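You operate a simulated robot arm through the tools that you are given. There is no shell and no other tool.

The job below is to be done with a simulated two-armed robot. You get a single attempt, and the scene is never put back.

TASK
Steer the belt true at the tracking screw, clamp it, then press inch.
Fine: brown spanner, laid back on the ledge; clamp bolt tight; the edge gauge ends at 5 mm, belt stopped.

It is judged by the outcome, as a careful person would: the job done as asked, and still so three seconds after it is handed in. It fails if anything else is knocked over, pushed out of place, dropped, spilled or broken.

THE ROBOT
Two 7-joint arms with fingered hands on one trunk that stands fixed in place. Base frame: the origin is at the foot of the trunk, x ahead of it, y to its left, z up. Readings come in cm, degrees, newtons and seconds.
The left shoulder is at [5.2, 17, 127.2], the right one opposite. With the tool pointing down near the work surface each hand reaches from about 10 to 66 cm from the base axis, measured 20 degrees to its own side. Payload 4 kg a hand.
The tool frame of a hand sits at the grasp point between the pads (the TCP): z along the fingers, y along the line on which they close. The tips reach 2.6 cm beyond it. The gripper opens to 13.2 cm; its body begins 7.3 cm behind the TCP. The gripper is a hand of 4 fingers: y runs from the thumb to the fingers, the wrist lies at [0, 0, -22.4] in the tool frame.
Orientation is that of the tool frame in the base frame, as [roll, pitch, yaw] about the fixed x, y, z axes, in that order (R = Rz(yaw) Ry(pitch) Rx(roll)). With the fingers straight down and closing along the base's y, the tool's x points along the base's -x, its y along +y and its z along -z.

THE INTERFACE
- The arms move only by the tool move_arm. It takes "left_rows", "right_rows" or both (then of equal length, played together; a hand with none holds still); each is a list of rows, each a list of 2 entries, a list of its own where there are three numbers: the shift along the base's x, y, z in units of 200 mm (1.0 is 200 mm), then the turn, a rotation vector about the base's x, y, z in units of 45 degrees (1.0 is 45 degrees). In form: [[[x, y, z], [rx, ry, rz]], ...]. A call has 1 to 20 rows; each row is the pose to reach, as a shift and turn from the pose commanded when the call began. A call with a number of a shift or a turn outside -1 to 1 is refused whole. Rows are played at 5 a second. More than 5 cm and 8.6 degrees between two rows, and nothing of the call is played. A pose out of reach is approached as far as the arm can. The call stops where the force on the tool passes 40 N (or 10 N more than at its start, if that is more) or the arm is blocked; 0.2 s more then pass. In this call time passes only in rows, and 0.2 s behind the last. The reply holds the time, the measured pose of the TCP, the force on the tool along the base axes, the opening and the grip force, in the units named above and with some noise, with the torque about the TCP (base axes, N m) and any sound that the robot's microphone picked up.
- Cameras (640 x 400 px; columns grow to the right, rows downward): "scene" is now at [12.27, 4.97, 142.83]; the picture's right is [0.57, -0.82, 0.00], its down [-0.58, -0.40, -0.70] and it looks along [0.58, 0.40, -0.71] (base axes); focal length 309 px, centre (320, 200). "left" rides on the left gripper at [-7.3, 0.6, -9.4] in its tool frame; the picture's right is [-0.08, -1.00, 0.00], its down [0.79, -0.06, -0.62] and it looks along [0.61, -0.05, 0.79] (tool axes); focal length 230 px, centre (320, 200). "right" rides on the right gripper at [7.3, 0.6, -9.4] in its tool frame; the picture's right is [-0.08, 1.00, 0.00], its down [-0.79, -0.06, -0.62] and it looks along [-0.61, -0.05, 0.79] (tool axes); focal length 230 px, centre (320, 200). There is no depth. A picture from a camera that has moved, and an enlarged one, comes with that camera's place and axes in the base frame and with its lens. The place of the scene camera against the robot may be out by one fixed shift of up to 1.8 cm in any direction.
- grab_frame(camera): a new picture of that camera. No time passes.
- raise_lower(by): moves the trunk up (or, below 0, down) by that many cm; the arms and the scene camera ride with it, the base frame stays. It gives what a move gives, with no picture.
- finger_targets(finger1, finger2, finger3, thumb_bend, hand): sets how far each is bent, from 0 (flat) to 1 (curled in); at 0.3 the hand is open as for a grip, at 0.7 the pads meet at the TCP. One left out holds its place. A second passes; each finger stops where it meets its share of the squeeze, and holds until it gets a number again. It is the only way to open and close the hand. It gives what a move gives, with no picture; readings hold the bend of each and the force on the fingers (four entries, about 0 where the hand has none), thumb and palm.
- turn_head(pan, tilt): turns the head with the scene camera to pan (to the left, within 80 degrees either way) and tilt (down, from -29 to 69), counted from straight ahead of the robot (the tilt from the chest, where the trunk bows). It gives what a move gives.
- enlarge(camera, box): a new picture of the part [left, top, right, bottom] of that camera's present view, enlarged. No time passes.
- hand_in(): hands the job in; it is judged then, once.

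Places have to be worked out from the pictures, the camera data and where the tool is seen. Open the grippers and draw the arms clear of the work before you hand the job in, unless the task says otherwise.

The tools are called after "Request:" as name(argument=value, ...) on one line, values as JSON. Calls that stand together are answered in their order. move_arm: Moves the arms, as the interface text tells. Its arguments: {"type":"object","properties":{"left_rows":{"type":"array","items":{"type":"array"}},"right_rows":{"type":"array","items":{"type":"array"}}},"required":[]} The other tools are called the same way: raise_lower (by) moves the trunk up or down; finger_targets (finger1, finger2, finger3, thumb_bend, hand) moves the fingers one by one; turn_head (pan, tilt) turns the head that bears the scene camera; grab_frame (camera) takes a picture; enlarge (camera, box) takes an enlarged picture of a part of a camera's view; hand_in () hands the job in.

At the start:

```text
time_s: 0.0
left_tcp_pos: [27.3, 37.19, 98.82]
left_orientation: [-179.8, -0.1, -179.9]
left_ft_force: [0.1, -0.2, -0.1]
left_moment: [0.03, -0.02, -0.01]
left_opening: 13.2
left_grasp_force: 0.0
left_shape: jaw
left_bend: [0.3, 0.3, 0.3, 0.3]
left_finger forces: [0.1, 0.0, 0.0, 0.1, 0.0, 0.1]
right_tcp_pos: [52.9, 3.08, 98.44]
right_orientation: [-180.0, 0.0, -180.0]
right_ft_force: [0.1, -0.2, 0.6]
right_moment: [-0.03, -0.03, 0.01]
right_opening: 13.19
right_grasp_force: 0.1
right_shape: jaw
right_bend: [0.3, 0.3, 0.3, 0.3]
right_finger forces: [0.0, 0.1, 0.0, 0.1, 0.1, 0.0]
trunk travel left (down, up): [-28.3, 6.8]
head pan, tilt (commanded): [34.6, 45.2]
```

scene: 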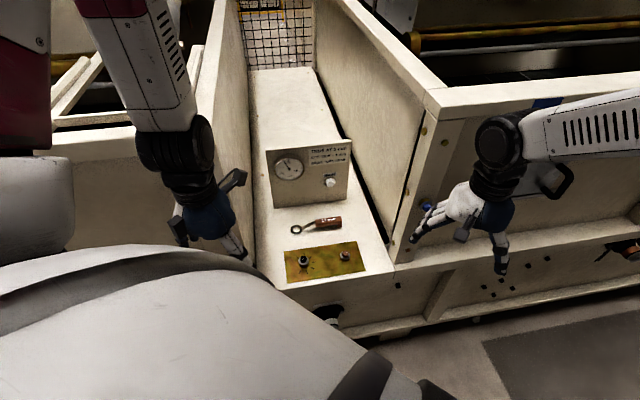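
right: 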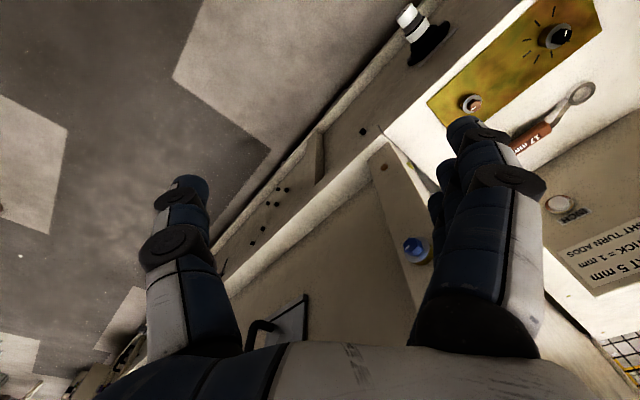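
left: 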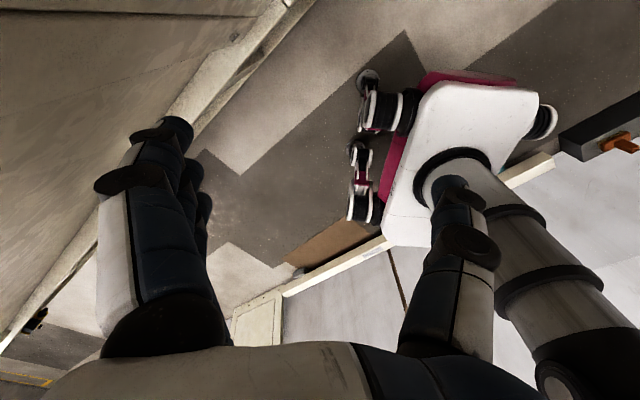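

The scene shows a narrow bay with a gauge panel, a brown spanner and a brass plate with two bolts. I'll enlarge those parts to read the text and the gauge.

Request:
enlarge(camera="scene", box=[250, 130, 370, 205])

Request:
enlarge(camera="scene", box=[260, 200, 400, 290])

Request:
enlarge(camera="right", box=[400, 0, 640, 150])

Request:
enlarge(camera="right", box=[480, 150, 640, 250])

```text
5.33 times, centred on (310, 168) of scene
camera zoom: at [12.27, 4.97, 142.83], right [0.57, -0.82, 0.0], down [-0.58, -0.4, -0.7], along [0.58, 0.4, -0.71], focal length 1648 px, centre (373, 373)
```

zoom: 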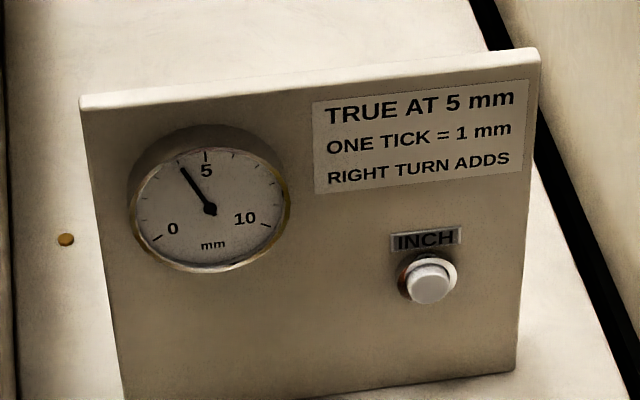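

```text
4.44 times, centred on (330, 245) of scene
camera zoom: at [12.27, 4.97, 142.83], right [0.57, -0.82, 0.0], down [-0.58, -0.4, -0.7], along [0.58, 0.4, -0.71], focal length 1374 px, centre (276, 0)
```

zoom: 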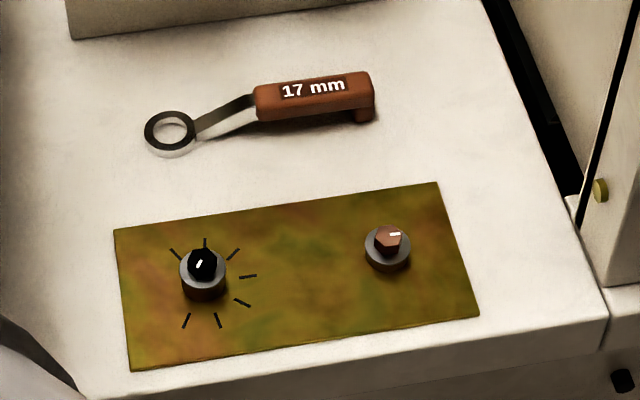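

```text
2.67 times, centred on (520, 75) of right
camera zoom: at [45.69, 3.57, 107.62], right [0.08, 1.0, 0.0], down [0.79, -0.06, 0.62], along [0.61, -0.05, -0.79], focal length 614 px, centre (-213, 533)
```

zoom: 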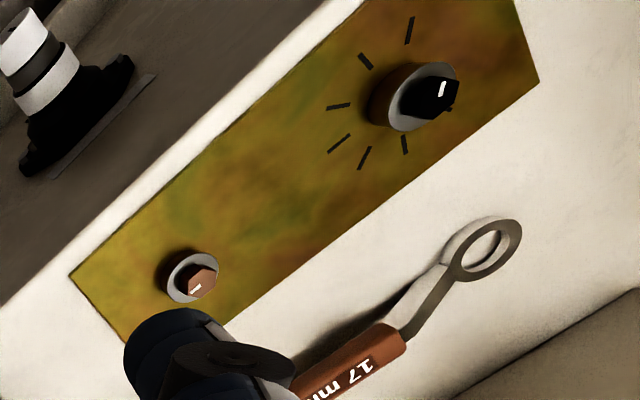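

```text
4.00 times, centred on (560, 200) of right
camera zoom: at [45.69, 3.57, 107.62], right [0.08, 1.0, 0.0], down [0.79, -0.06, 0.62], along [0.61, -0.05, -0.79], focal length 920 px, centre (-640, 200)
```

zoom: 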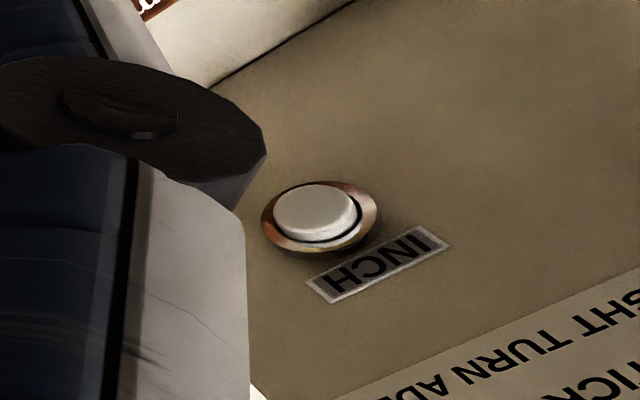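

The black screw with tick marks looks like the tracking screw, and the copper hex the clamp bolt. I'll zoom closer on the gauge, the screw and the walls around them.

Request:
enlarge(camera="scene", box=[270, 150, 310, 175])

Request:
enlarge(camera="scene", box=[280, 240, 328, 270])

Request:
enlarge(camera="scene", box=[320, 235, 368, 265])

Request:
turn_head(pan=34.6, tilt=30)

Request:
grab_frame(camera="scene")

```text
16.00 times, centred on (290, 162) of scene
camera zoom: at [12.27, 4.97, 142.83], right [0.57, -0.82, 0.0], down [-0.58, -0.4, -0.7], along [0.58, 0.4, -0.71], focal length 4946 px, centre (800, 800)
```

zoom: 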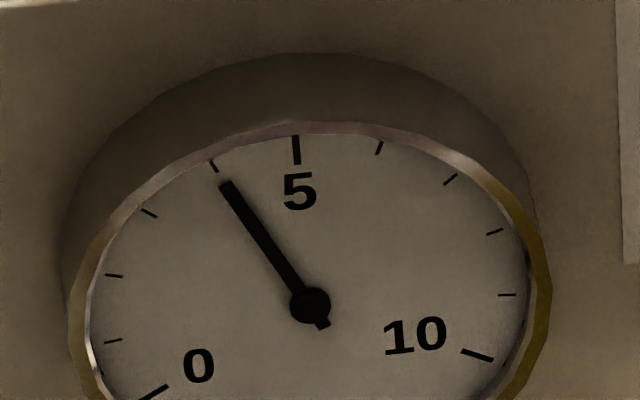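

```text
13.33 times, centred on (304, 255) of scene
camera zoom: at [12.27, 4.97, 142.83], right [0.57, -0.82, 0.0], down [-0.58, -0.4, -0.7], along [0.58, 0.4, -0.71], focal length 4121 px, centre (533, -533)
```

zoom: 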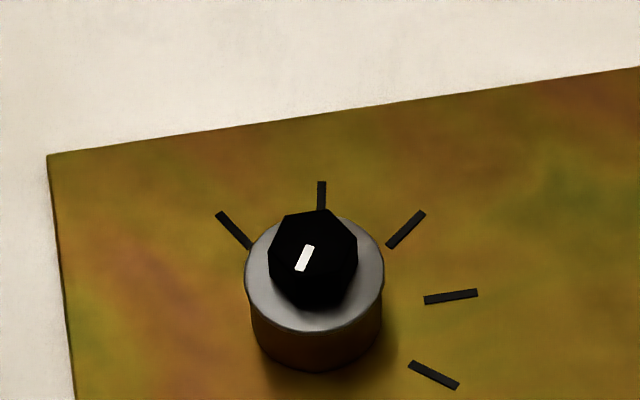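

```text
13.33 times, centred on (344, 250) of scene
camera zoom: at [12.27, 4.97, 142.83], right [0.57, -0.82, 0.0], down [-0.58, -0.4, -0.7], along [0.58, 0.4, -0.71], focal length 4121 px, centre (0, -467)
```

zoom: 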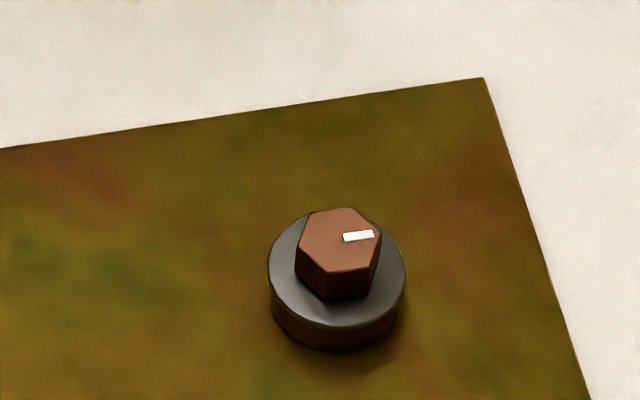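

```text
time_s: 0.8
left_tcp_pos: [27.33, 37.29, 98.81]
left_orientation: [-179.9, -0.3, -179.9]
left_ft_force: [0.2, 0.2, -0.3]
left_moment: [-0.02, 0.0, 0.01]
left_opening: 13.2
left_grasp_force: 0.1
left_shape: jaw
left_bend: [0.3, 0.3, 0.3, 0.3]
left_finger forces: [0.0, 0.1, 0.0, 0.1, 0.0, 0.0]
right_tcp_pos: [52.99, 3.01, 98.21]
right_orientation: [180.0, -0.1, -180.0]
right_ft_force: [-0.3, -0.9, 0.1]
right_moment: [0.01, 0.01, -0.01]
right_opening: 13.16
right_grasp_force: 0.0
right_shape: jaw
right_bend: [0.3, 0.3, 0.3, 0.3]
right_finger forces: [0.0, 0.0, 0.0, 0.0, 0.0, 0.1]
trunk travel left (down, up): [-28.3, 6.8]
head pan, tilt (commanded): [34.6, 30.0]
```

```text
taken
camera scene: at [13.04, 5.5, 145.12], right [0.57, -0.82, 0.0], down [-0.41, -0.28, -0.87], along [0.71, 0.49, -0.5], focal length 309 px, centre (320, 200)
```

scene: 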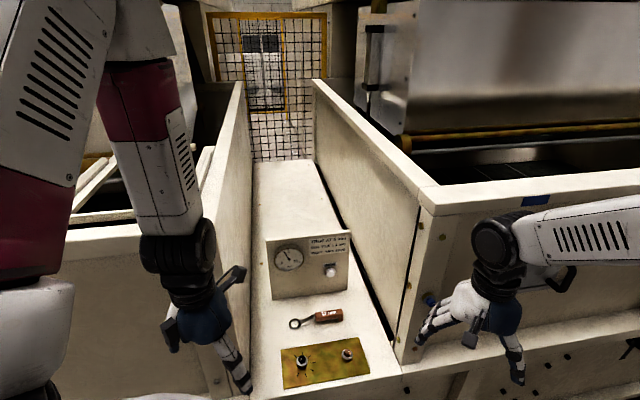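

The gauge reads about 4 mm, and right turn adds, so it needs about +1 mm. To see the ledge better I'll raise the right hand and swing it round so its camera looks into the bay from above.

Request:
move_arm(right_rows=[[[0, 0, 0.2], [0, 0, 0]], [[0, 0, 0.4], [0, 0, 0]], [[0, 0, 0.6], [0, 0, 0]], [[-0.1, 0.1, 0.7], [0, 0, 0.14]], [[-0.2, 0.2, 0.7], [0, 0, 0.28]], [[-0.3, 0.3, 0.7], [0, 0, 0.43]], [[-0.4, 0.45, 0.7], [0, 0, 0.57]], [[-0.5, 0.55, 0.7], [0, 0, 0.71]], [[-0.6, 0.65, 0.7], [0, 0, 0.86]], [[-0.65, 0.75, 0.7], [0, 0, 1.0]]])

Request:
grab_frame(camera="right")

Request:
grab_frame(camera="scene")

```text
time_s: 3.2
left_tcp_pos: [27.16, 37.23, 98.81]
left_orientation: [-179.9, -0.3, -179.9]
left_ft_force: [0.2, -0.4, 0.2]
left_moment: [-0.01, 0.04, -0.02]
left_opening: 13.19
left_grasp_force: 0.0
left_shape: jaw
left_bend: [0.3, 0.3, 0.3, 0.3]
left_finger forces: [0.0, 0.1, 0.1, 0.1, 0.0, 0.0]
right_tcp_pos: [43.3, 16.04, 115.19]
right_orientation: [176.4, 2.7, -139.8]
right_ft_force: [0.0, 0.5, 0.3]
right_moment: [0.01, 0.01, 0.01]
right_opening: 13.2
right_grasp_force: 0.0
right_shape: jaw
right_bend: [0.3, 0.3, 0.3, 0.3]
right_finger forces: [0.1, 0.0, 0.0, 0.0, 0.1, 0.1]
trunk travel left (down, up): [-28.3, 6.8]
head pan, tilt (commanded): [34.6, 30.0]
stopped in row 10 (right hand): the arm was blocked; the commanded pose is now the measured one
```

```text
taken
camera right: at [37.42, 11.02, 124.24], right [-0.59, 0.81, 0.07], down [0.64, 0.41, 0.65], along [0.5, 0.42, -0.76], focal length 230 px, centre (320, 200)
```

right: 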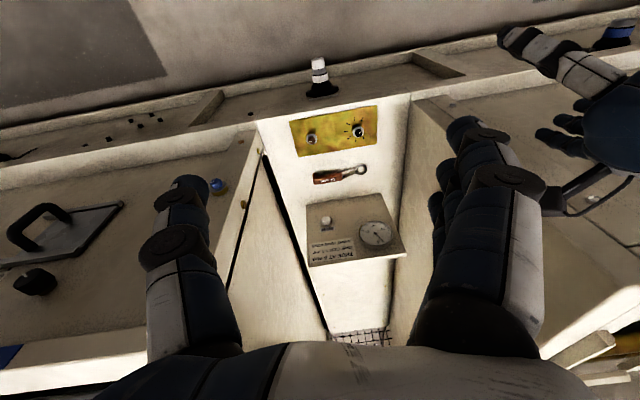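

```text
taken
camera scene: at [13.03, 5.47, 145.13], right [0.57, -0.82, 0.0], down [-0.41, -0.28, -0.87], along [0.71, 0.49, -0.5], focal length 309 px, centre (320, 200)
```

scene: 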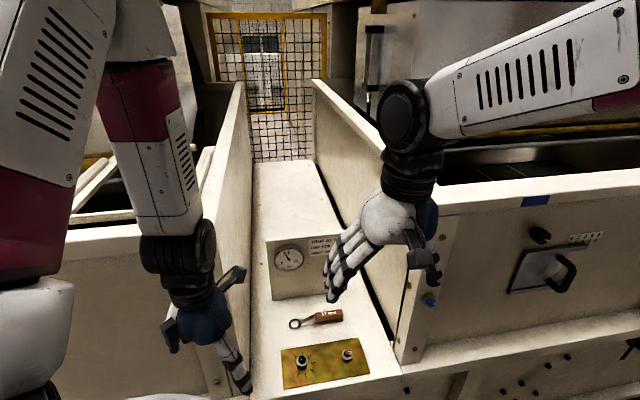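

This overhead view from the right hand shows the ledge well. I'll enlarge it to measure the bolts, the ticks and the spanner.

Request:
enlarge(camera="right", box=[280, 95, 400, 170])

Request:
enlarge(camera="right", box=[335, 115, 383, 145])

Request:
enlarge(camera="right", box=[300, 150, 380, 200])

Request:
enlarge(camera="right", box=[220, 90, 460, 240])

```text
5.33 times, centred on (340, 132) of right
camera zoom: at [37.42, 11.02, 124.24], right [-0.59, 0.81, 0.07], down [0.64, 0.41, 0.65], along [0.5, 0.42, -0.76], focal length 1227 px, centre (213, 560)
```

zoom: 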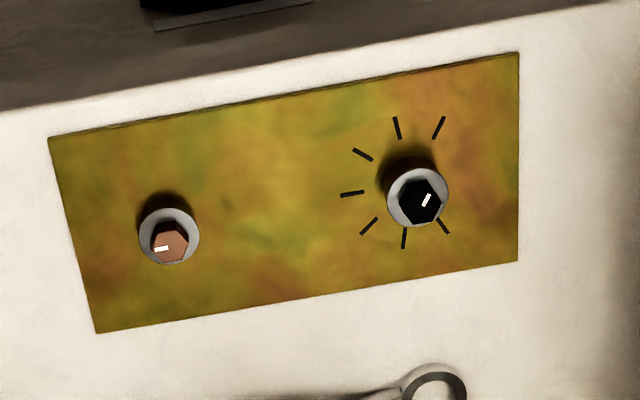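

```text
13.33 times, centred on (359, 130) of right
camera zoom: at [37.42, 11.02, 124.24], right [-0.59, 0.81, 0.07], down [0.64, 0.41, 0.65], along [0.5, 0.42, -0.76], focal length 3068 px, centre (-200, 1133)
```

zoom: 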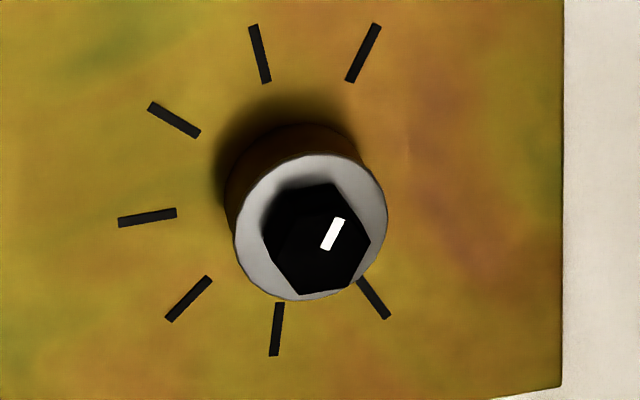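

```text
8.00 times, centred on (340, 175) of right
camera zoom: at [37.42, 11.02, 124.24], right [-0.59, 0.81, 0.07], down [0.64, 0.41, 0.65], along [0.5, 0.42, -0.76], focal length 1841 px, centre (160, 400)
```

zoom: 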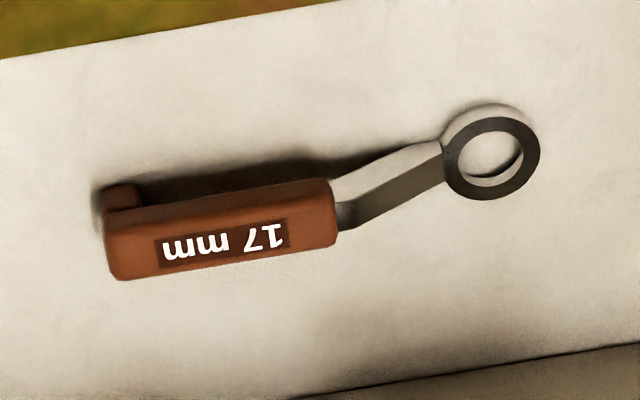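

```text
2.67 times, centred on (340, 165) of right
camera zoom: at [37.42, 11.02, 124.24], right [-0.59, 0.81, 0.07], down [0.64, 0.41, 0.65], along [0.5, 0.42, -0.76], focal length 614 px, centre (267, 293)
```

zoom: 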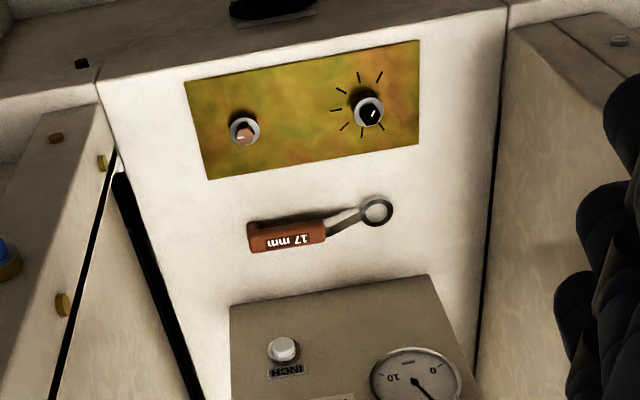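

The ledge lies in a tall-walled bay turned about 45° left; I place the screw at about [49.9, 36.3], the bolt at [58.5, 28.1] and the spanner handle at [65.5, 38.5]. The right arm stands in the way, so I draw it back to the right, still angled to look in.

Request:
move_arm(right_rows=[[[0.0, -0.15, 0], [0, 0, -0.05]], [[0.0, -0.3, 0], [0, 0, -0.1]], [[0.03, -0.45, 0], [0, 0, -0.17]], [[0.06, -0.6, 0], [0, 0, -0.24]], [[0.08, -0.75, -0.05], [0, 0, -0.3]], [[0.1, -0.9, -0.1], [0, 0, -0.35]]])

Request:
grab_frame(camera="right")

Request:
grab_frame(camera="scene")

```text
time_s: 4.6
left_tcp_pos: [27.25, 37.16, 98.64]
left_orientation: [-179.9, -0.3, 179.9]
left_ft_force: [-0.8, 0.8, 0.2]
left_moment: [0.03, -0.02, -0.02]
left_opening: 13.19
left_grasp_force: 0.1
left_shape: jaw
left_bend: [0.3, 0.3, 0.3, 0.3]
left_finger forces: [0.1, 0.0, 0.0, 0.1, 0.0, 0.1]
right_tcp_pos: [44.92, -1.97, 112.94]
right_orientation: [176.6, 2.5, -155.3]
right_ft_force: [0.1, 0.5, 0.8]
right_moment: [-0.02, 0.02, 0.01]
right_opening: 13.2
right_grasp_force: 0.0
right_shape: jaw
right_bend: [0.3, 0.3, 0.3, 0.3]
right_finger forces: [0.0, 0.1, 0.0, 0.0, 0.0, 0.1]
trunk travel left (down, up): [-28.3, 6.8]
head pan, tilt (commanded): [34.6, 30.0]
```

```text
taken
camera right: at [38.0, -5.16, 122.04], right [-0.35, 0.93, 0.06], down [0.73, 0.23, 0.65], along [0.59, 0.27, -0.76], focal length 230 px, centre (320, 200)
```

right: 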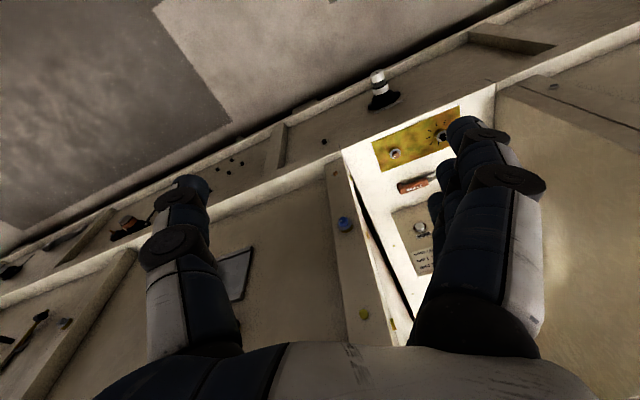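

```text
taken
camera scene: at [13.05, 5.42, 145.13], right [0.57, -0.82, 0.0], down [-0.41, -0.28, -0.87], along [0.71, 0.49, -0.5], focal length 309 px, centre (320, 200)
```

scene: 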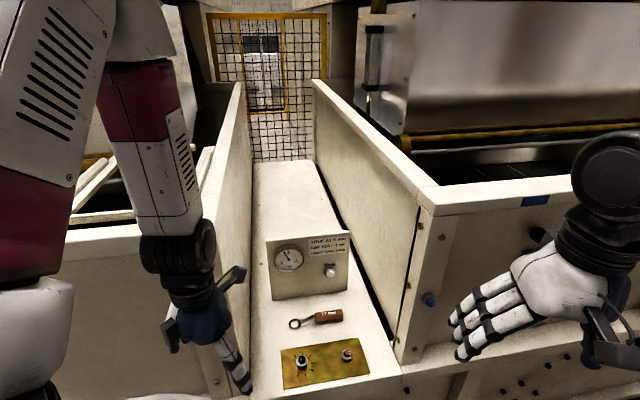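

The right arm is now clear. Next I bring the left hand in front of the bay mouth, turning it 45° clockwise so its closing line crosses the spanner handle.

Request:
move_arm(left_rows=[[[0.1, -0.11, 0.02], [0, 0, -0.16]], [[0.2, -0.22, 0.04], [0, 0, -0.33]], [[0.31, -0.33, 0.05], [0, 0, -0.5]], [[0.42, -0.44, 0.05], [0, 0, -0.66]], [[0.53, -0.55, 0.05], [0, 0, -0.83]], [[0.64, -0.66, 0.05], [0, 0, -1.0]]])

Request:
grab_frame(camera="scene")

Request:
grab_frame(camera="left")

```text
time_s: 6.0
left_tcp_pos: [40.16, 23.96, 99.72]
left_orientation: [-179.8, -0.2, 134.8]
left_ft_force: [1.1, -0.2, 0.0]
left_moment: [0.03, 0.01, -0.01]
left_opening: 13.2
left_grasp_force: 0.0
left_shape: jaw
left_bend: [0.3, 0.3, 0.3, 0.3]
left_finger forces: [0.0, 0.0, 0.1, 0.1, 0.0, 0.0]
right_tcp_pos: [45.13, -1.81, 112.92]
right_orientation: [176.7, 2.6, -155.1]
right_ft_force: [0.5, -0.6, 0.0]
right_moment: [0.01, 0.02, -0.02]
right_opening: 13.21
right_grasp_force: 0.0
right_shape: jaw
right_bend: [0.3, 0.3, 0.3, 0.3]
right_finger forces: [0.1, 0.1, 0.0, 0.0, 0.0, 0.1]
trunk travel left (down, up): [-28.3, 6.8]
head pan, tilt (commanded): [34.6, 30.0]
```

```text
taken
camera scene: at [13.07, 5.45, 145.12], right [0.57, -0.82, 0.0], down [-0.41, -0.28, -0.87], along [0.71, 0.49, -0.5], focal length 309 px, centre (320, 200)
```

scene: 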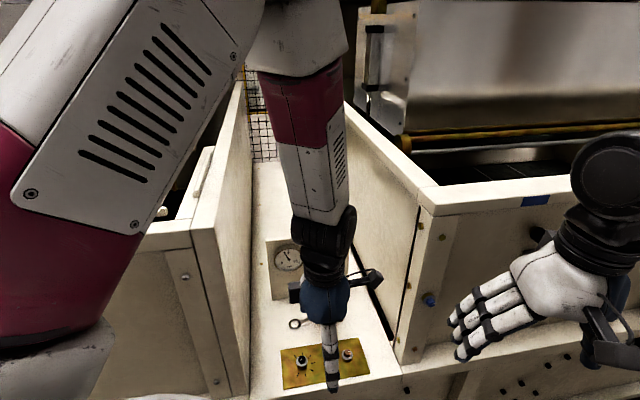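

```text
taken
camera left: at [45.75, 19.15, 109.0], right [-0.65, -0.76, 0.0], down [-0.6, 0.51, 0.62], along [-0.47, 0.4, -0.79], focal length 230 px, centre (320, 200)
```

left: 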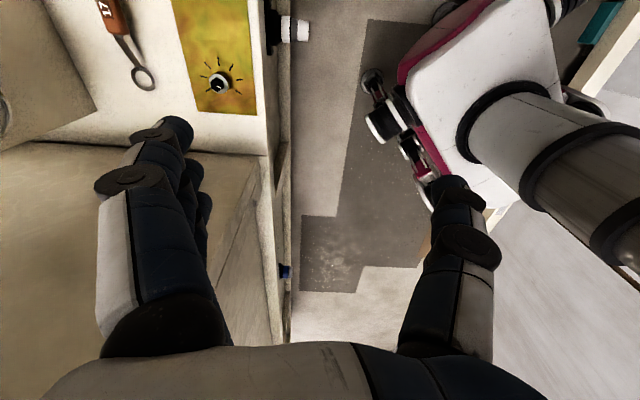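

The left hand hangs in front of the bay mouth with its fingers on the far side and thumb near me. I lower the trunk 18 cm to gain reach, since the hand stays above the ledge level and clear of the front edge.

Request:
raise_lower(by=-18)

Request:
grab_frame(camera="scene")

Request:
grab_frame(camera="left")

Request:
grab_frame(camera="right")

```text
time_s: 8.0
left_tcp_pos: [39.92, 23.96, 81.86]
left_orientation: [-180.0, -0.1, 135.0]
left_ft_force: [0.4, 0.5, -0.2]
left_moment: [0.0, -0.02, -0.02]
left_opening: 13.2
left_grasp_force: 0.0
left_shape: jaw
left_bend: [0.3, 0.3, 0.3, 0.3]
left_finger forces: [0.0, 0.0, 0.1, 0.1, 0.1, 0.0]
right_tcp_pos: [44.99, -1.74, 95.19]
right_orientation: [176.9, 2.5, -155.1]
right_ft_force: [0.1, -0.4, -0.3]
right_moment: [0.0, 0.0, 0.01]
right_opening: 13.19
right_grasp_force: 0.1
right_shape: jaw
right_bend: [0.3, 0.3, 0.3, 0.3]
right_finger forces: [0.0, 0.0, 0.0, 0.1, 0.1, 0.0]
trunk travel left (down, up): [-10.3, 24.8]
head pan, tilt (commanded): [34.6, 30.0]
```

```text
taken
camera scene: at [25.03, 5.52, 126.22], right [0.57, -0.82, 0.0], down [-0.41, -0.28, -0.87], along [0.71, 0.49, -0.5], focal length 309 px, centre (320, 200)
```

scene: 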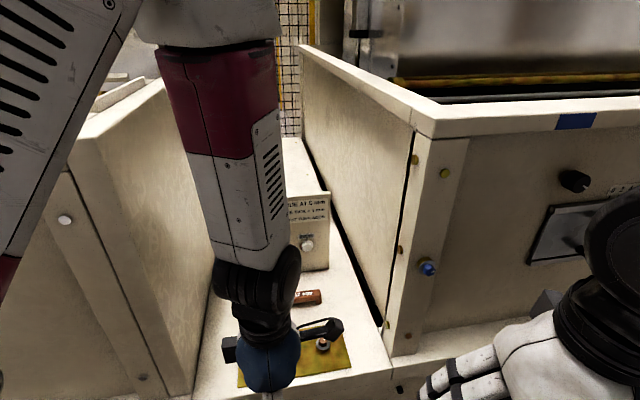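

```text
taken
camera left: at [45.59, 19.22, 91.13], right [-0.65, -0.76, 0.0], down [-0.6, 0.51, 0.62], along [-0.47, 0.4, -0.79], focal length 230 px, centre (320, 200)
```

left: 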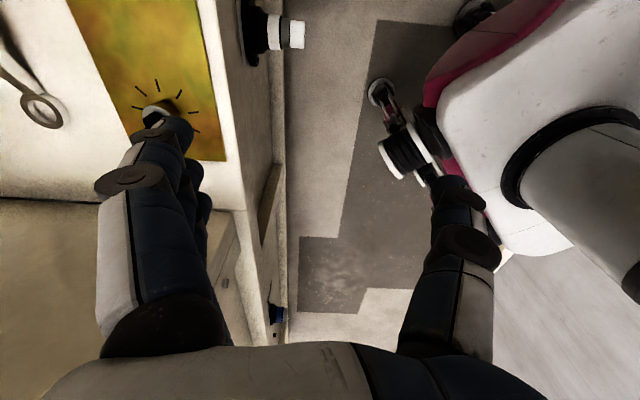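

```text
taken
camera right: at [37.97, -5.0, 104.11], right [-0.35, 0.93, 0.06], down [0.73, 0.23, 0.65], along [0.59, 0.27, -0.76], focal length 230 px, centre (320, 200)
```

right: 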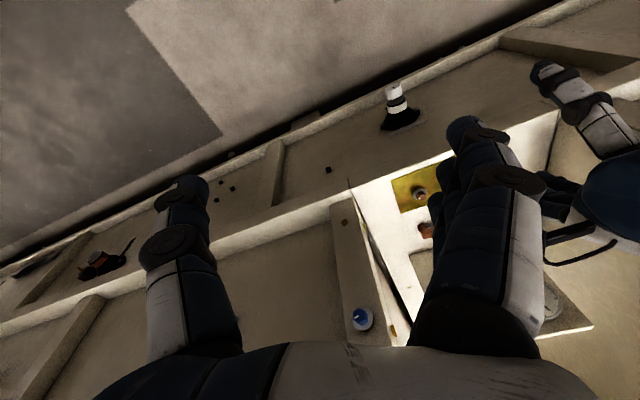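

Lowering bowed the trunk forward, which also gives reach. I now move the left hand diagonally into the bay at about z 84, well above the screw and bolt, towards the spanner, and look with its camera halfway.

Request:
move_arm(left_rows=[[[0.15, 0.05, 0.05], [0, 0, 0]], [[0.3, 0.12, 0.1], [0, 0, 0]], [[0.45, 0.22, 0.1], [0, 0, 0]], [[0.6, 0.32, 0.1], [0, 0, 0]], [[0.75, 0.42, 0.1], [0, 0, 0]]])

Request:
grab_frame(camera="left")

Request:
grab_frame(camera="scene")

```text
time_s: 9.2
left_tcp_pos: [55.11, 32.42, 83.58]
left_orientation: [-179.7, -0.1, 135.1]
left_ft_force: [-0.6, -0.1, -0.4]
left_moment: [0.01, 0.04, 0.0]
left_opening: 13.2
left_grasp_force: 0.0
left_shape: jaw
left_bend: [0.3, 0.3, 0.3, 0.3]
left_finger forces: [0.0, 0.0, 0.0, 0.0, 0.0, 0.0]
right_tcp_pos: [45.17, -1.8, 95.07]
right_orientation: [176.7, 2.4, -155.1]
right_ft_force: [-1.0, 0.0, -0.1]
right_moment: [0.0, 0.03, 0.0]
right_opening: 13.21
right_grasp_force: 0.1
right_shape: jaw
right_bend: [0.3, 0.3, 0.3, 0.3]
right_finger forces: [0.1, 0.0, 0.0, 0.1, 0.1, 0.1]
trunk travel left (down, up): [-10.3, 24.8]
head pan, tilt (commanded): [34.6, 30.0]
```

```text
taken
camera left: at [60.72, 27.63, 92.93], right [-0.65, -0.76, 0.0], down [-0.6, 0.51, 0.62], along [-0.47, 0.4, -0.78], focal length 230 px, centre (320, 200)
```

left: 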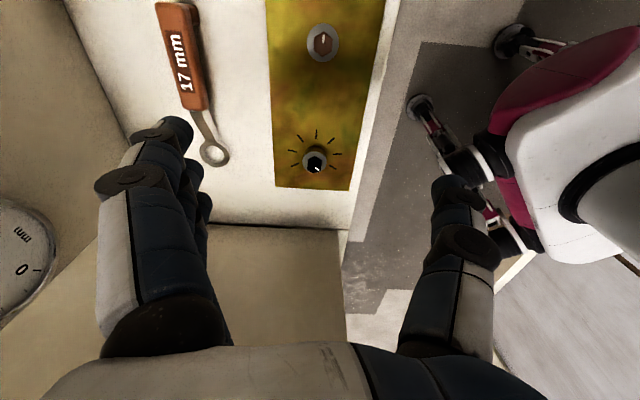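

```text
taken
camera scene: at [25.21, 5.53, 126.14], right [0.57, -0.82, 0.0], down [-0.41, -0.28, -0.87], along [0.71, 0.49, -0.5], focal length 309 px, centre (320, 200)
```

scene: 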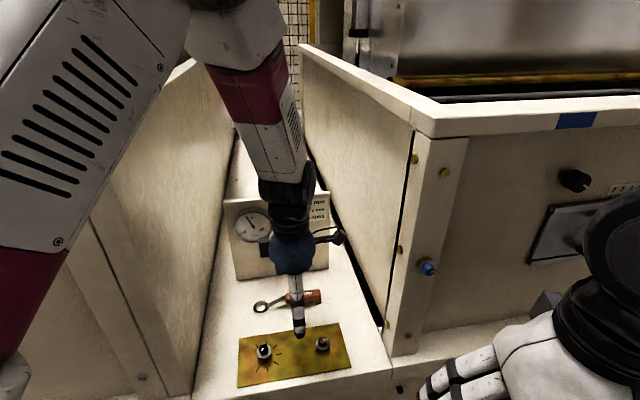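

The left camera gives a good close view of the spanner, plate and both bolts. I'll enlarge them to measure.

Request:
enlarge(camera="left", box=[140, 0, 268, 80])

Request:
enlarge(camera="left", box=[160, 80, 288, 160])

Request:
enlarge(camera="left", box=[260, 110, 388, 190])

Request:
enlarge(camera="left", box=[260, 0, 388, 80])

Request:
enlarge(camera="scene", box=[220, 270, 380, 370])

```text
5.00 times, centred on (204, 40) of left
camera zoom: at [60.72, 27.63, 92.93], right [-0.65, -0.76, 0.0], down [-0.6, 0.51, 0.62], along [-0.47, 0.4, -0.78], focal length 1150 px, centre (900, 1000)
```

zoom: 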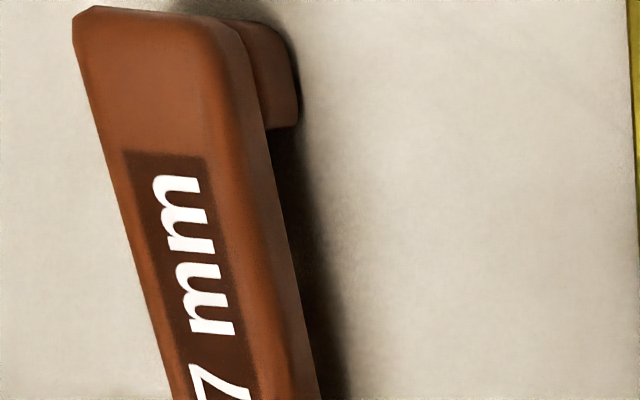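

```text
5.00 times, centred on (224, 120) of left
camera zoom: at [60.72, 27.63, 92.93], right [-0.65, -0.76, 0.0], down [-0.6, 0.51, 0.62], along [-0.47, 0.4, -0.78], focal length 1150 px, centre (800, 600)
```

zoom: 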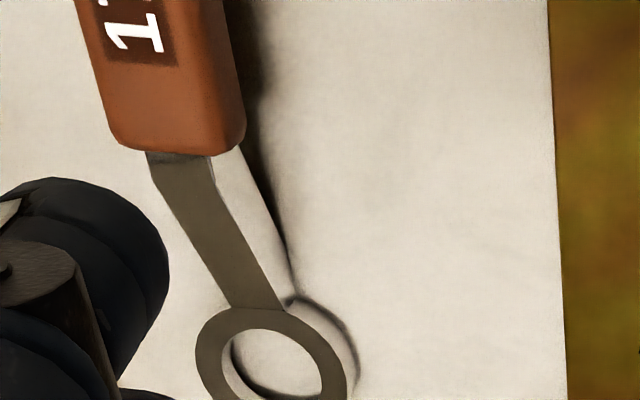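

```text
5.00 times, centred on (324, 150) of left
camera zoom: at [60.72, 27.63, 92.93], right [-0.65, -0.76, 0.0], down [-0.6, 0.51, 0.62], along [-0.47, 0.4, -0.78], focal length 1150 px, centre (300, 450)
```

zoom: 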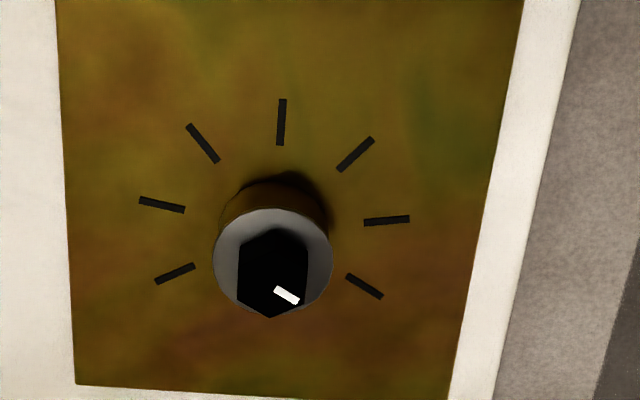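

```text
5.00 times, centred on (324, 40) of left
camera zoom: at [60.72, 27.63, 92.93], right [-0.65, -0.76, 0.0], down [-0.6, 0.51, 0.62], along [-0.47, 0.4, -0.78], focal length 1150 px, centre (300, 1000)
```

zoom: 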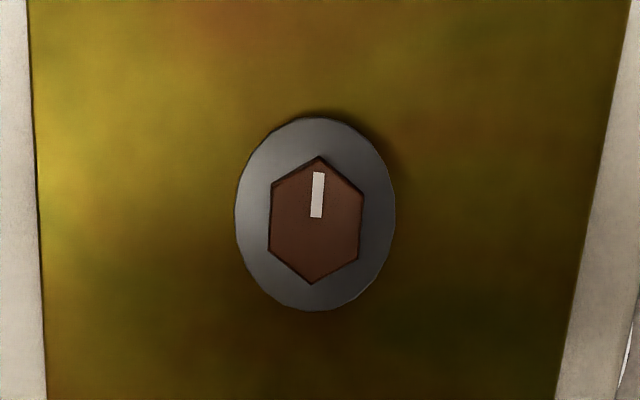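

```text
4.00 times, centred on (300, 320) of scene
camera zoom: at [25.21, 5.53, 126.14], right [0.57, -0.82, 0.0], down [-0.41, -0.28, -0.87], along [0.71, 0.49, -0.5], focal length 1236 px, centre (400, -280)
```

zoom: 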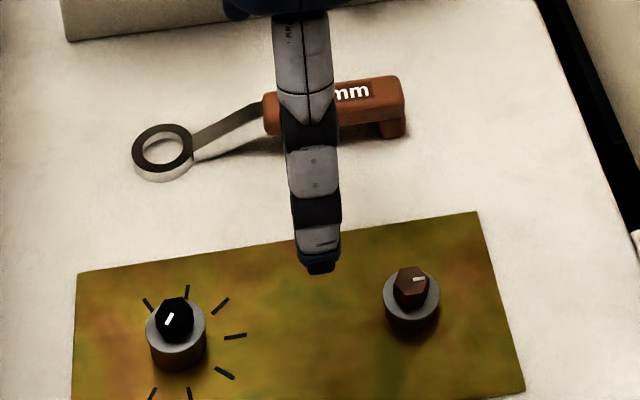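

The left view puts the handle centre near [66.2, 38.4], the ring at [59.3, 45.4], the screw at [51.1, 36.6] and the bolt at [59.3, 28.4]. The panel is only about 10 cm past the handle, so I check the hand's profile with the right camera.

Request:
grab_frame(camera="right")

Request:
finger_targets(hand="left", finger1=0.5, finger2=0.5, finger3=0.5, thumb_bend=0.4)

Request:
grab_frame(camera="right")

Request:
grab_frame(camera="left")

```text
taken
camera right: at [38.12, -4.99, 103.97], right [-0.35, 0.93, 0.06], down [0.73, 0.23, 0.64], along [0.59, 0.27, -0.76], focal length 230 px, centre (320, 200)
```

right: 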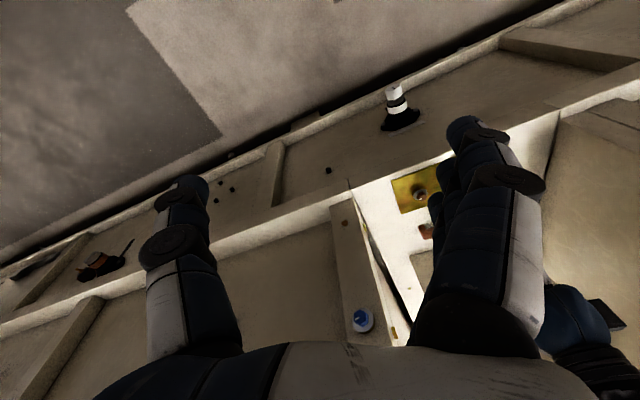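

```text
time_s: 10.2
left_tcp_pos: [55.05, 32.23, 83.64]
left_orientation: [-179.9, -0.2, 135.0]
left_ft_force: [0.0, -0.5, 0.1]
left_moment: [0.01, 0.0, 0.03]
left_opening: 8.8
left_grasp_force: 0.0
left_shape: fingers
left_bend: [0.5, 0.5, 0.5, 0.4]
left_finger forces: [0.1, 0.0, 0.0, 0.1, 0.0, 0.0]
right_tcp_pos: [45.07, -1.8, 94.95]
right_orientation: [176.7, 2.5, -155.0]
right_ft_force: [0.5, 0.2, 0.4]
right_moment: [0.0, 0.0, -0.02]
right_opening: 13.2
right_grasp_force: 0.0
right_shape: jaw
right_bend: [0.3, 0.3, 0.3, 0.3]
right_finger forces: [0.1, 0.0, 0.0, 0.1, 0.1, 0.0]
trunk travel left (down, up): [-10.3, 24.8]
head pan, tilt (commanded): [34.6, 30.0]
```

```text
taken
camera right: at [38.07, -5.01, 104.02], right [-0.35, 0.93, 0.06], down [0.73, 0.23, 0.65], along [0.59, 0.27, -0.76], focal length 230 px, centre (320, 200)
```

right: 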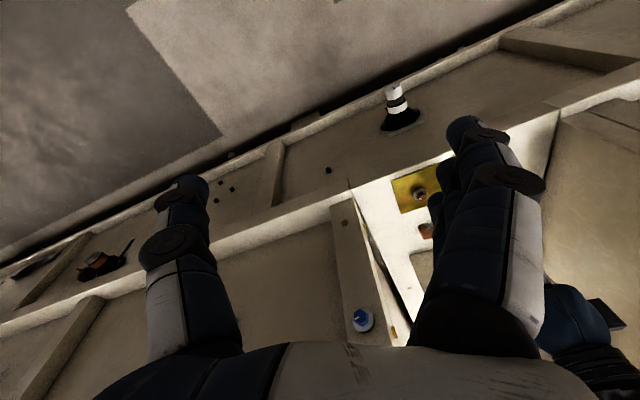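

```text
taken
camera left: at [60.66, 27.59, 92.99], right [-0.65, -0.76, 0.0], down [-0.6, 0.51, 0.62], along [-0.47, 0.4, -0.79], focal length 230 px, centre (320, 200)
```

left: 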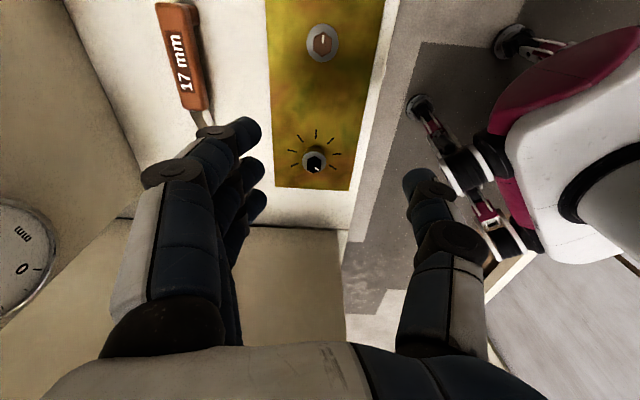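

With the fingers half bent, their outer edge stays about 7 cm from the centre, so they clear the panel and INCH button. I move above the handle at z about 77.

Request:
move_arm(left_rows=[[[0.14, 0.075, -0.05], [0, 0, -0.01]], [[0.28, 0.15, -0.13], [0, 0, -0.02]], [[0.42, 0.23, -0.23], [0, 0, -0.03]], [[0.5575, 0.305, -0.33], [0, 0, -0.03]]])

Request:
grab_frame(camera="left")

Request:
grab_frame(camera="scene")

```text
time_s: 11.2
left_tcp_pos: [66.34, 38.59, 77.05]
left_orientation: [-179.9, -0.1, 133.8]
left_ft_force: [0.4, -0.4, -0.8]
left_moment: [-0.02, 0.01, 0.0]
left_opening: 8.8
left_grasp_force: 0.1
left_shape: fingers
left_bend: [0.5, 0.5, 0.5, 0.4]
left_finger forces: [0.0, 0.1, 0.0, 0.0, 0.1, 0.0]
right_tcp_pos: [45.22, -1.72, 94.89]
right_orientation: [176.7, 2.3, -155.1]
right_ft_force: [-0.4, 0.1, -0.7]
right_moment: [-0.01, 0.01, 0.01]
right_opening: 13.2
right_grasp_force: 0.0
right_shape: jaw
right_bend: [0.3, 0.3, 0.3, 0.3]
right_finger forces: [0.1, 0.1, 0.0, 0.1, 0.0, 0.0]
trunk travel left (down, up): [-10.3, 24.8]
head pan, tilt (commanded): [34.6, 30.0]
```

```text
taken
camera left: at [71.82, 33.65, 86.34], right [-0.67, -0.74, 0.0], down [-0.58, 0.53, 0.62], along [-0.46, 0.41, -0.79], focal length 230 px, centre (320, 200)
```

left: 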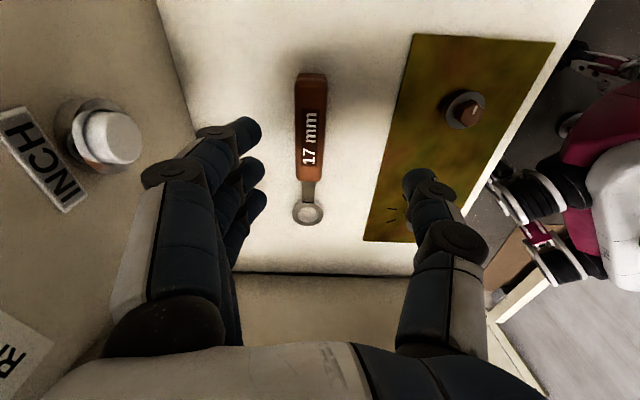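

```text
taken
camera scene: at [25.24, 5.54, 126.13], right [0.57, -0.82, 0.0], down [-0.41, -0.28, -0.87], along [0.71, 0.49, -0.5], focal length 309 px, centre (320, 200)
```

scene: 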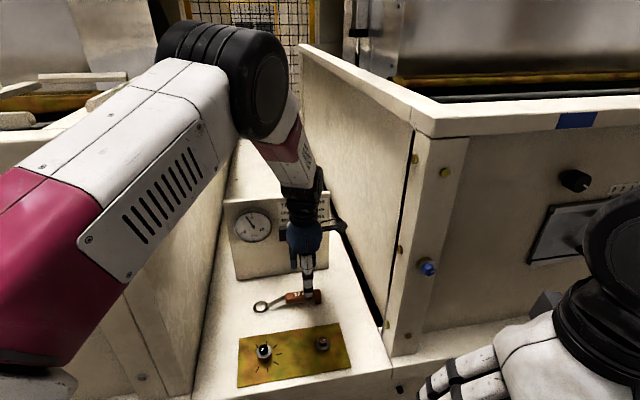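

The handle lies about 0.7 cm further forward than the TCP and slightly to the right, and the INCH button clears the fingers by about 2 cm. I shift by that, turn 1.3° and descend to z about 71.

Request:
move_arm(left_rows=[[[0.0425, 0.0075, -0.05], [0, 0, 0.03]], [[0.0425, 0.0075, -0.15], [0, 0, 0.03]], [[0.0425, 0.0075, -0.25], [0, 0, 0.03]], [[0.0425, 0.0075, -0.3], [0, 0, 0.03]]])

Request:
grab_frame(camera="left")

Request:
enlarge(camera="scene", box=[240, 200, 360, 275])

Request:
enlarge(camera="scene", box=[240, 270, 360, 345])

```text
time_s: 12.2
left_tcp_pos: [67.0, 38.77, 71.2]
left_orientation: [-179.9, -0.1, 134.9]
left_ft_force: [0.3, 0.9, 0.2]
left_moment: [0.01, -0.01, -0.02]
left_opening: 8.77
left_grasp_force: 0.0
left_shape: fingers
left_bend: [0.5, 0.5, 0.5, 0.4]
left_finger forces: [0.0, 0.0, 0.0, 0.0, 0.1, 0.0]
right_tcp_pos: [45.01, -1.72, 94.95]
right_orientation: [176.7, 2.5, -155.2]
right_ft_force: [-1.6, -0.5, 0.6]
right_moment: [-0.04, 0.0, -0.01]
right_opening: 13.19
right_grasp_force: 0.1
right_shape: jaw
right_bend: [0.3, 0.3, 0.3, 0.3]
right_finger forces: [0.0, 0.0, 0.0, 0.0, 0.0, 0.1]
trunk travel left (down, up): [-10.3, 24.8]
head pan, tilt (commanded): [34.6, 30.0]
```

```text
taken
camera left: at [72.63, 33.88, 80.45], right [-0.65, -0.76, 0.0], down [-0.6, 0.51, 0.62], along [-0.47, 0.4, -0.79], focal length 230 px, centre (320, 200)
```

left: 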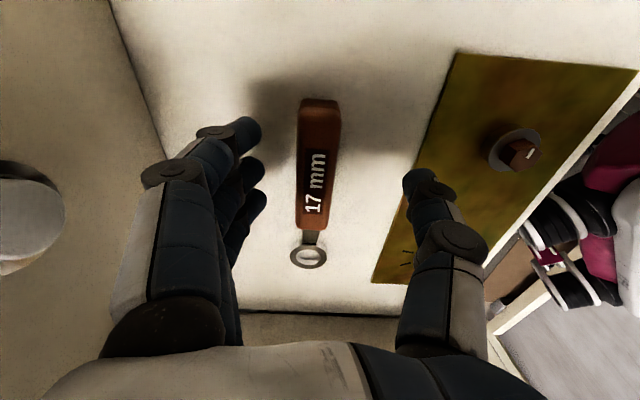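

```text
5.33 times, centred on (300, 238) of scene
camera zoom: at [25.15, 5.5, 126.17], right [0.57, -0.82, 0.0], down [-0.41, -0.28, -0.87], along [0.71, 0.49, -0.5], focal length 1648 px, centre (427, 0)
```

zoom: 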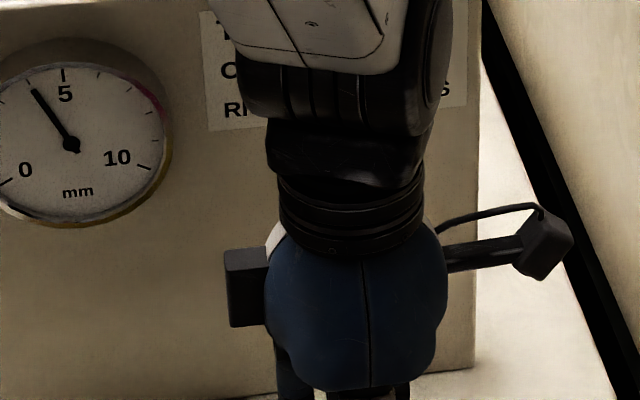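

```text
5.33 times, centred on (300, 308) of scene
camera zoom: at [25.15, 5.5, 126.17], right [0.57, -0.82, 0.0], down [-0.41, -0.28, -0.87], along [0.71, 0.49, -0.5], focal length 1648 px, centre (427, -373)
```

zoom: 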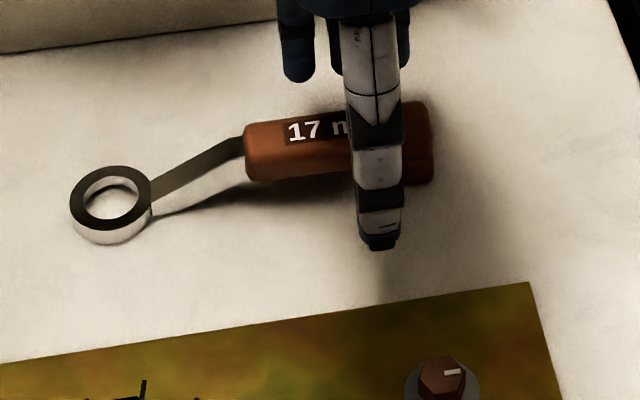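

Triangulating the bolt across two left-hand views gives its top at z 67.0, so the ledge is near 65.3 and the handle spans about 66.4–68.2. It is centred between thumb and fingers now, so I descend to z about 69.3 and check the force.

Request:
move_arm(left_rows=[[[0, 0.005, -0.05], [0, 0, 0]], [[0, 0.01, -0.095], [0, 0, 0]]])

Request:
grab_frame(camera="left")

Request:
enlarge(camera="scene", box=[240, 270, 360, 345])

```text
time_s: 12.8
left_tcp_pos: [67.11, 38.83, 69.19]
left_orientation: [-179.9, -0.1, 135.1]
left_ft_force: [-0.4, -0.8, 0.1]
left_moment: [0.01, 0.0, 0.02]
left_opening: 8.81
left_grasp_force: 0.1
left_shape: fingers
left_bend: [0.5, 0.5, 0.5, 0.4]
left_finger forces: [0.0, 0.0, 0.1, 0.1, 0.0, 0.0]
right_tcp_pos: [45.05, -1.82, 95.01]
right_orientation: [176.8, 2.5, -155.1]
right_ft_force: [-0.6, 0.1, 0.8]
right_moment: [-0.03, -0.02, 0.01]
right_opening: 13.18
right_grasp_force: 0.0
right_shape: jaw
right_bend: [0.3, 0.3, 0.3, 0.3]
right_finger forces: [0.1, 0.1, 0.0, 0.0, 0.0, 0.0]
trunk travel left (down, up): [-10.3, 24.8]
head pan, tilt (commanded): [34.6, 30.0]
```

```text
taken
camera left: at [72.64, 34.05, 78.52], right [-0.65, -0.76, 0.0], down [-0.6, 0.51, 0.62], along [-0.47, 0.4, -0.79], focal length 230 px, centre (320, 200)
```

left: 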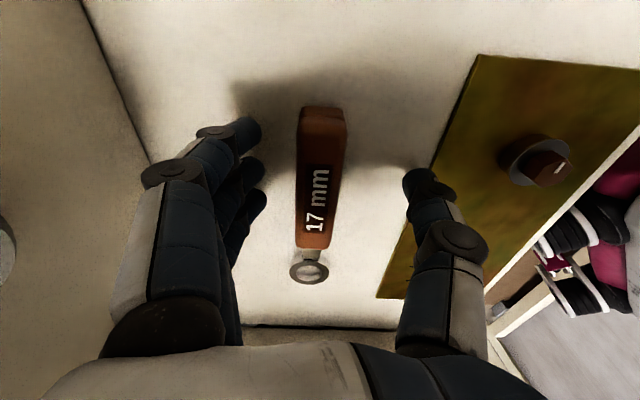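

```text
5.33 times, centred on (300, 308) of scene
camera zoom: at [25.16, 5.5, 126.17], right [0.57, -0.82, 0.0], down [-0.41, -0.28, -0.87], along [0.71, 0.49, -0.5], focal length 1648 px, centre (427, -373)
```

zoom: 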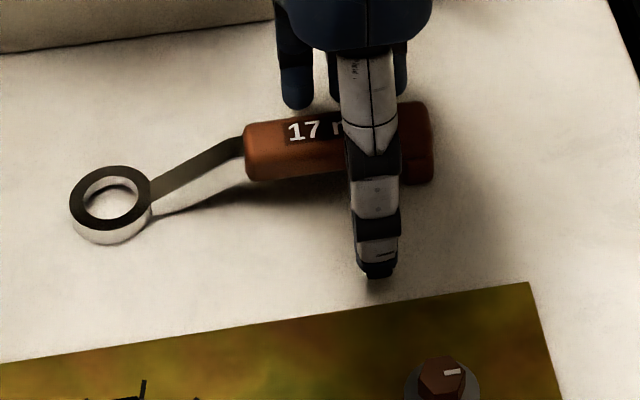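

No contact yet, and the thumb tip's shadow shows roughly 1 cm left to the ledge. I go down 0.5 cm more.

Request:
move_arm(left_rows=[[[0, 0, -0.025], [0, 0, 0]]])

Request:
enlarge(camera="scene", box=[270, 280, 334, 320])

```text
time_s: 13.2
left_tcp_pos: [66.99, 38.88, 68.76]
left_orientation: [-179.8, -0.2, 135.0]
left_ft_force: [-1.0, -0.4, -0.2]
left_moment: [0.01, 0.0, 0.0]
left_opening: 8.79
left_grasp_force: 0.1
left_shape: fingers
left_bend: [0.5, 0.5, 0.5, 0.4]
left_finger forces: [0.0, 0.0, 0.0, 0.1, 0.0, 0.0]
right_tcp_pos: [45.06, -1.75, 95.03]
right_orientation: [176.7, 2.4, -155.1]
right_ft_force: [-0.6, 0.4, -0.2]
right_moment: [0.02, 0.01, -0.02]
right_opening: 13.2
right_grasp_force: 0.1
right_shape: jaw
right_bend: [0.3, 0.3, 0.3, 0.3]
right_finger forces: [0.1, 0.0, 0.1, 0.0, 0.0, 0.1]
trunk travel left (down, up): [-10.3, 24.8]
head pan, tilt (commanded): [34.6, 30.0]
```

```text
10.00 times, centred on (302, 300) of scene
camera zoom: at [25.17, 5.51, 126.16], right [0.57, -0.82, 0.0], down [-0.41, -0.28, -0.87], along [0.71, 0.49, -0.5], focal length 3091 px, centre (500, -800)
```

zoom: 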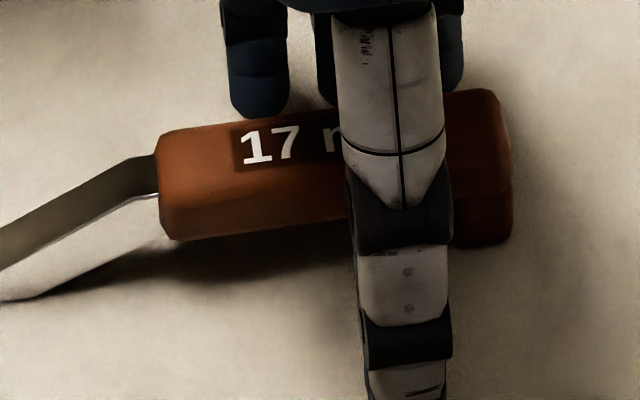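

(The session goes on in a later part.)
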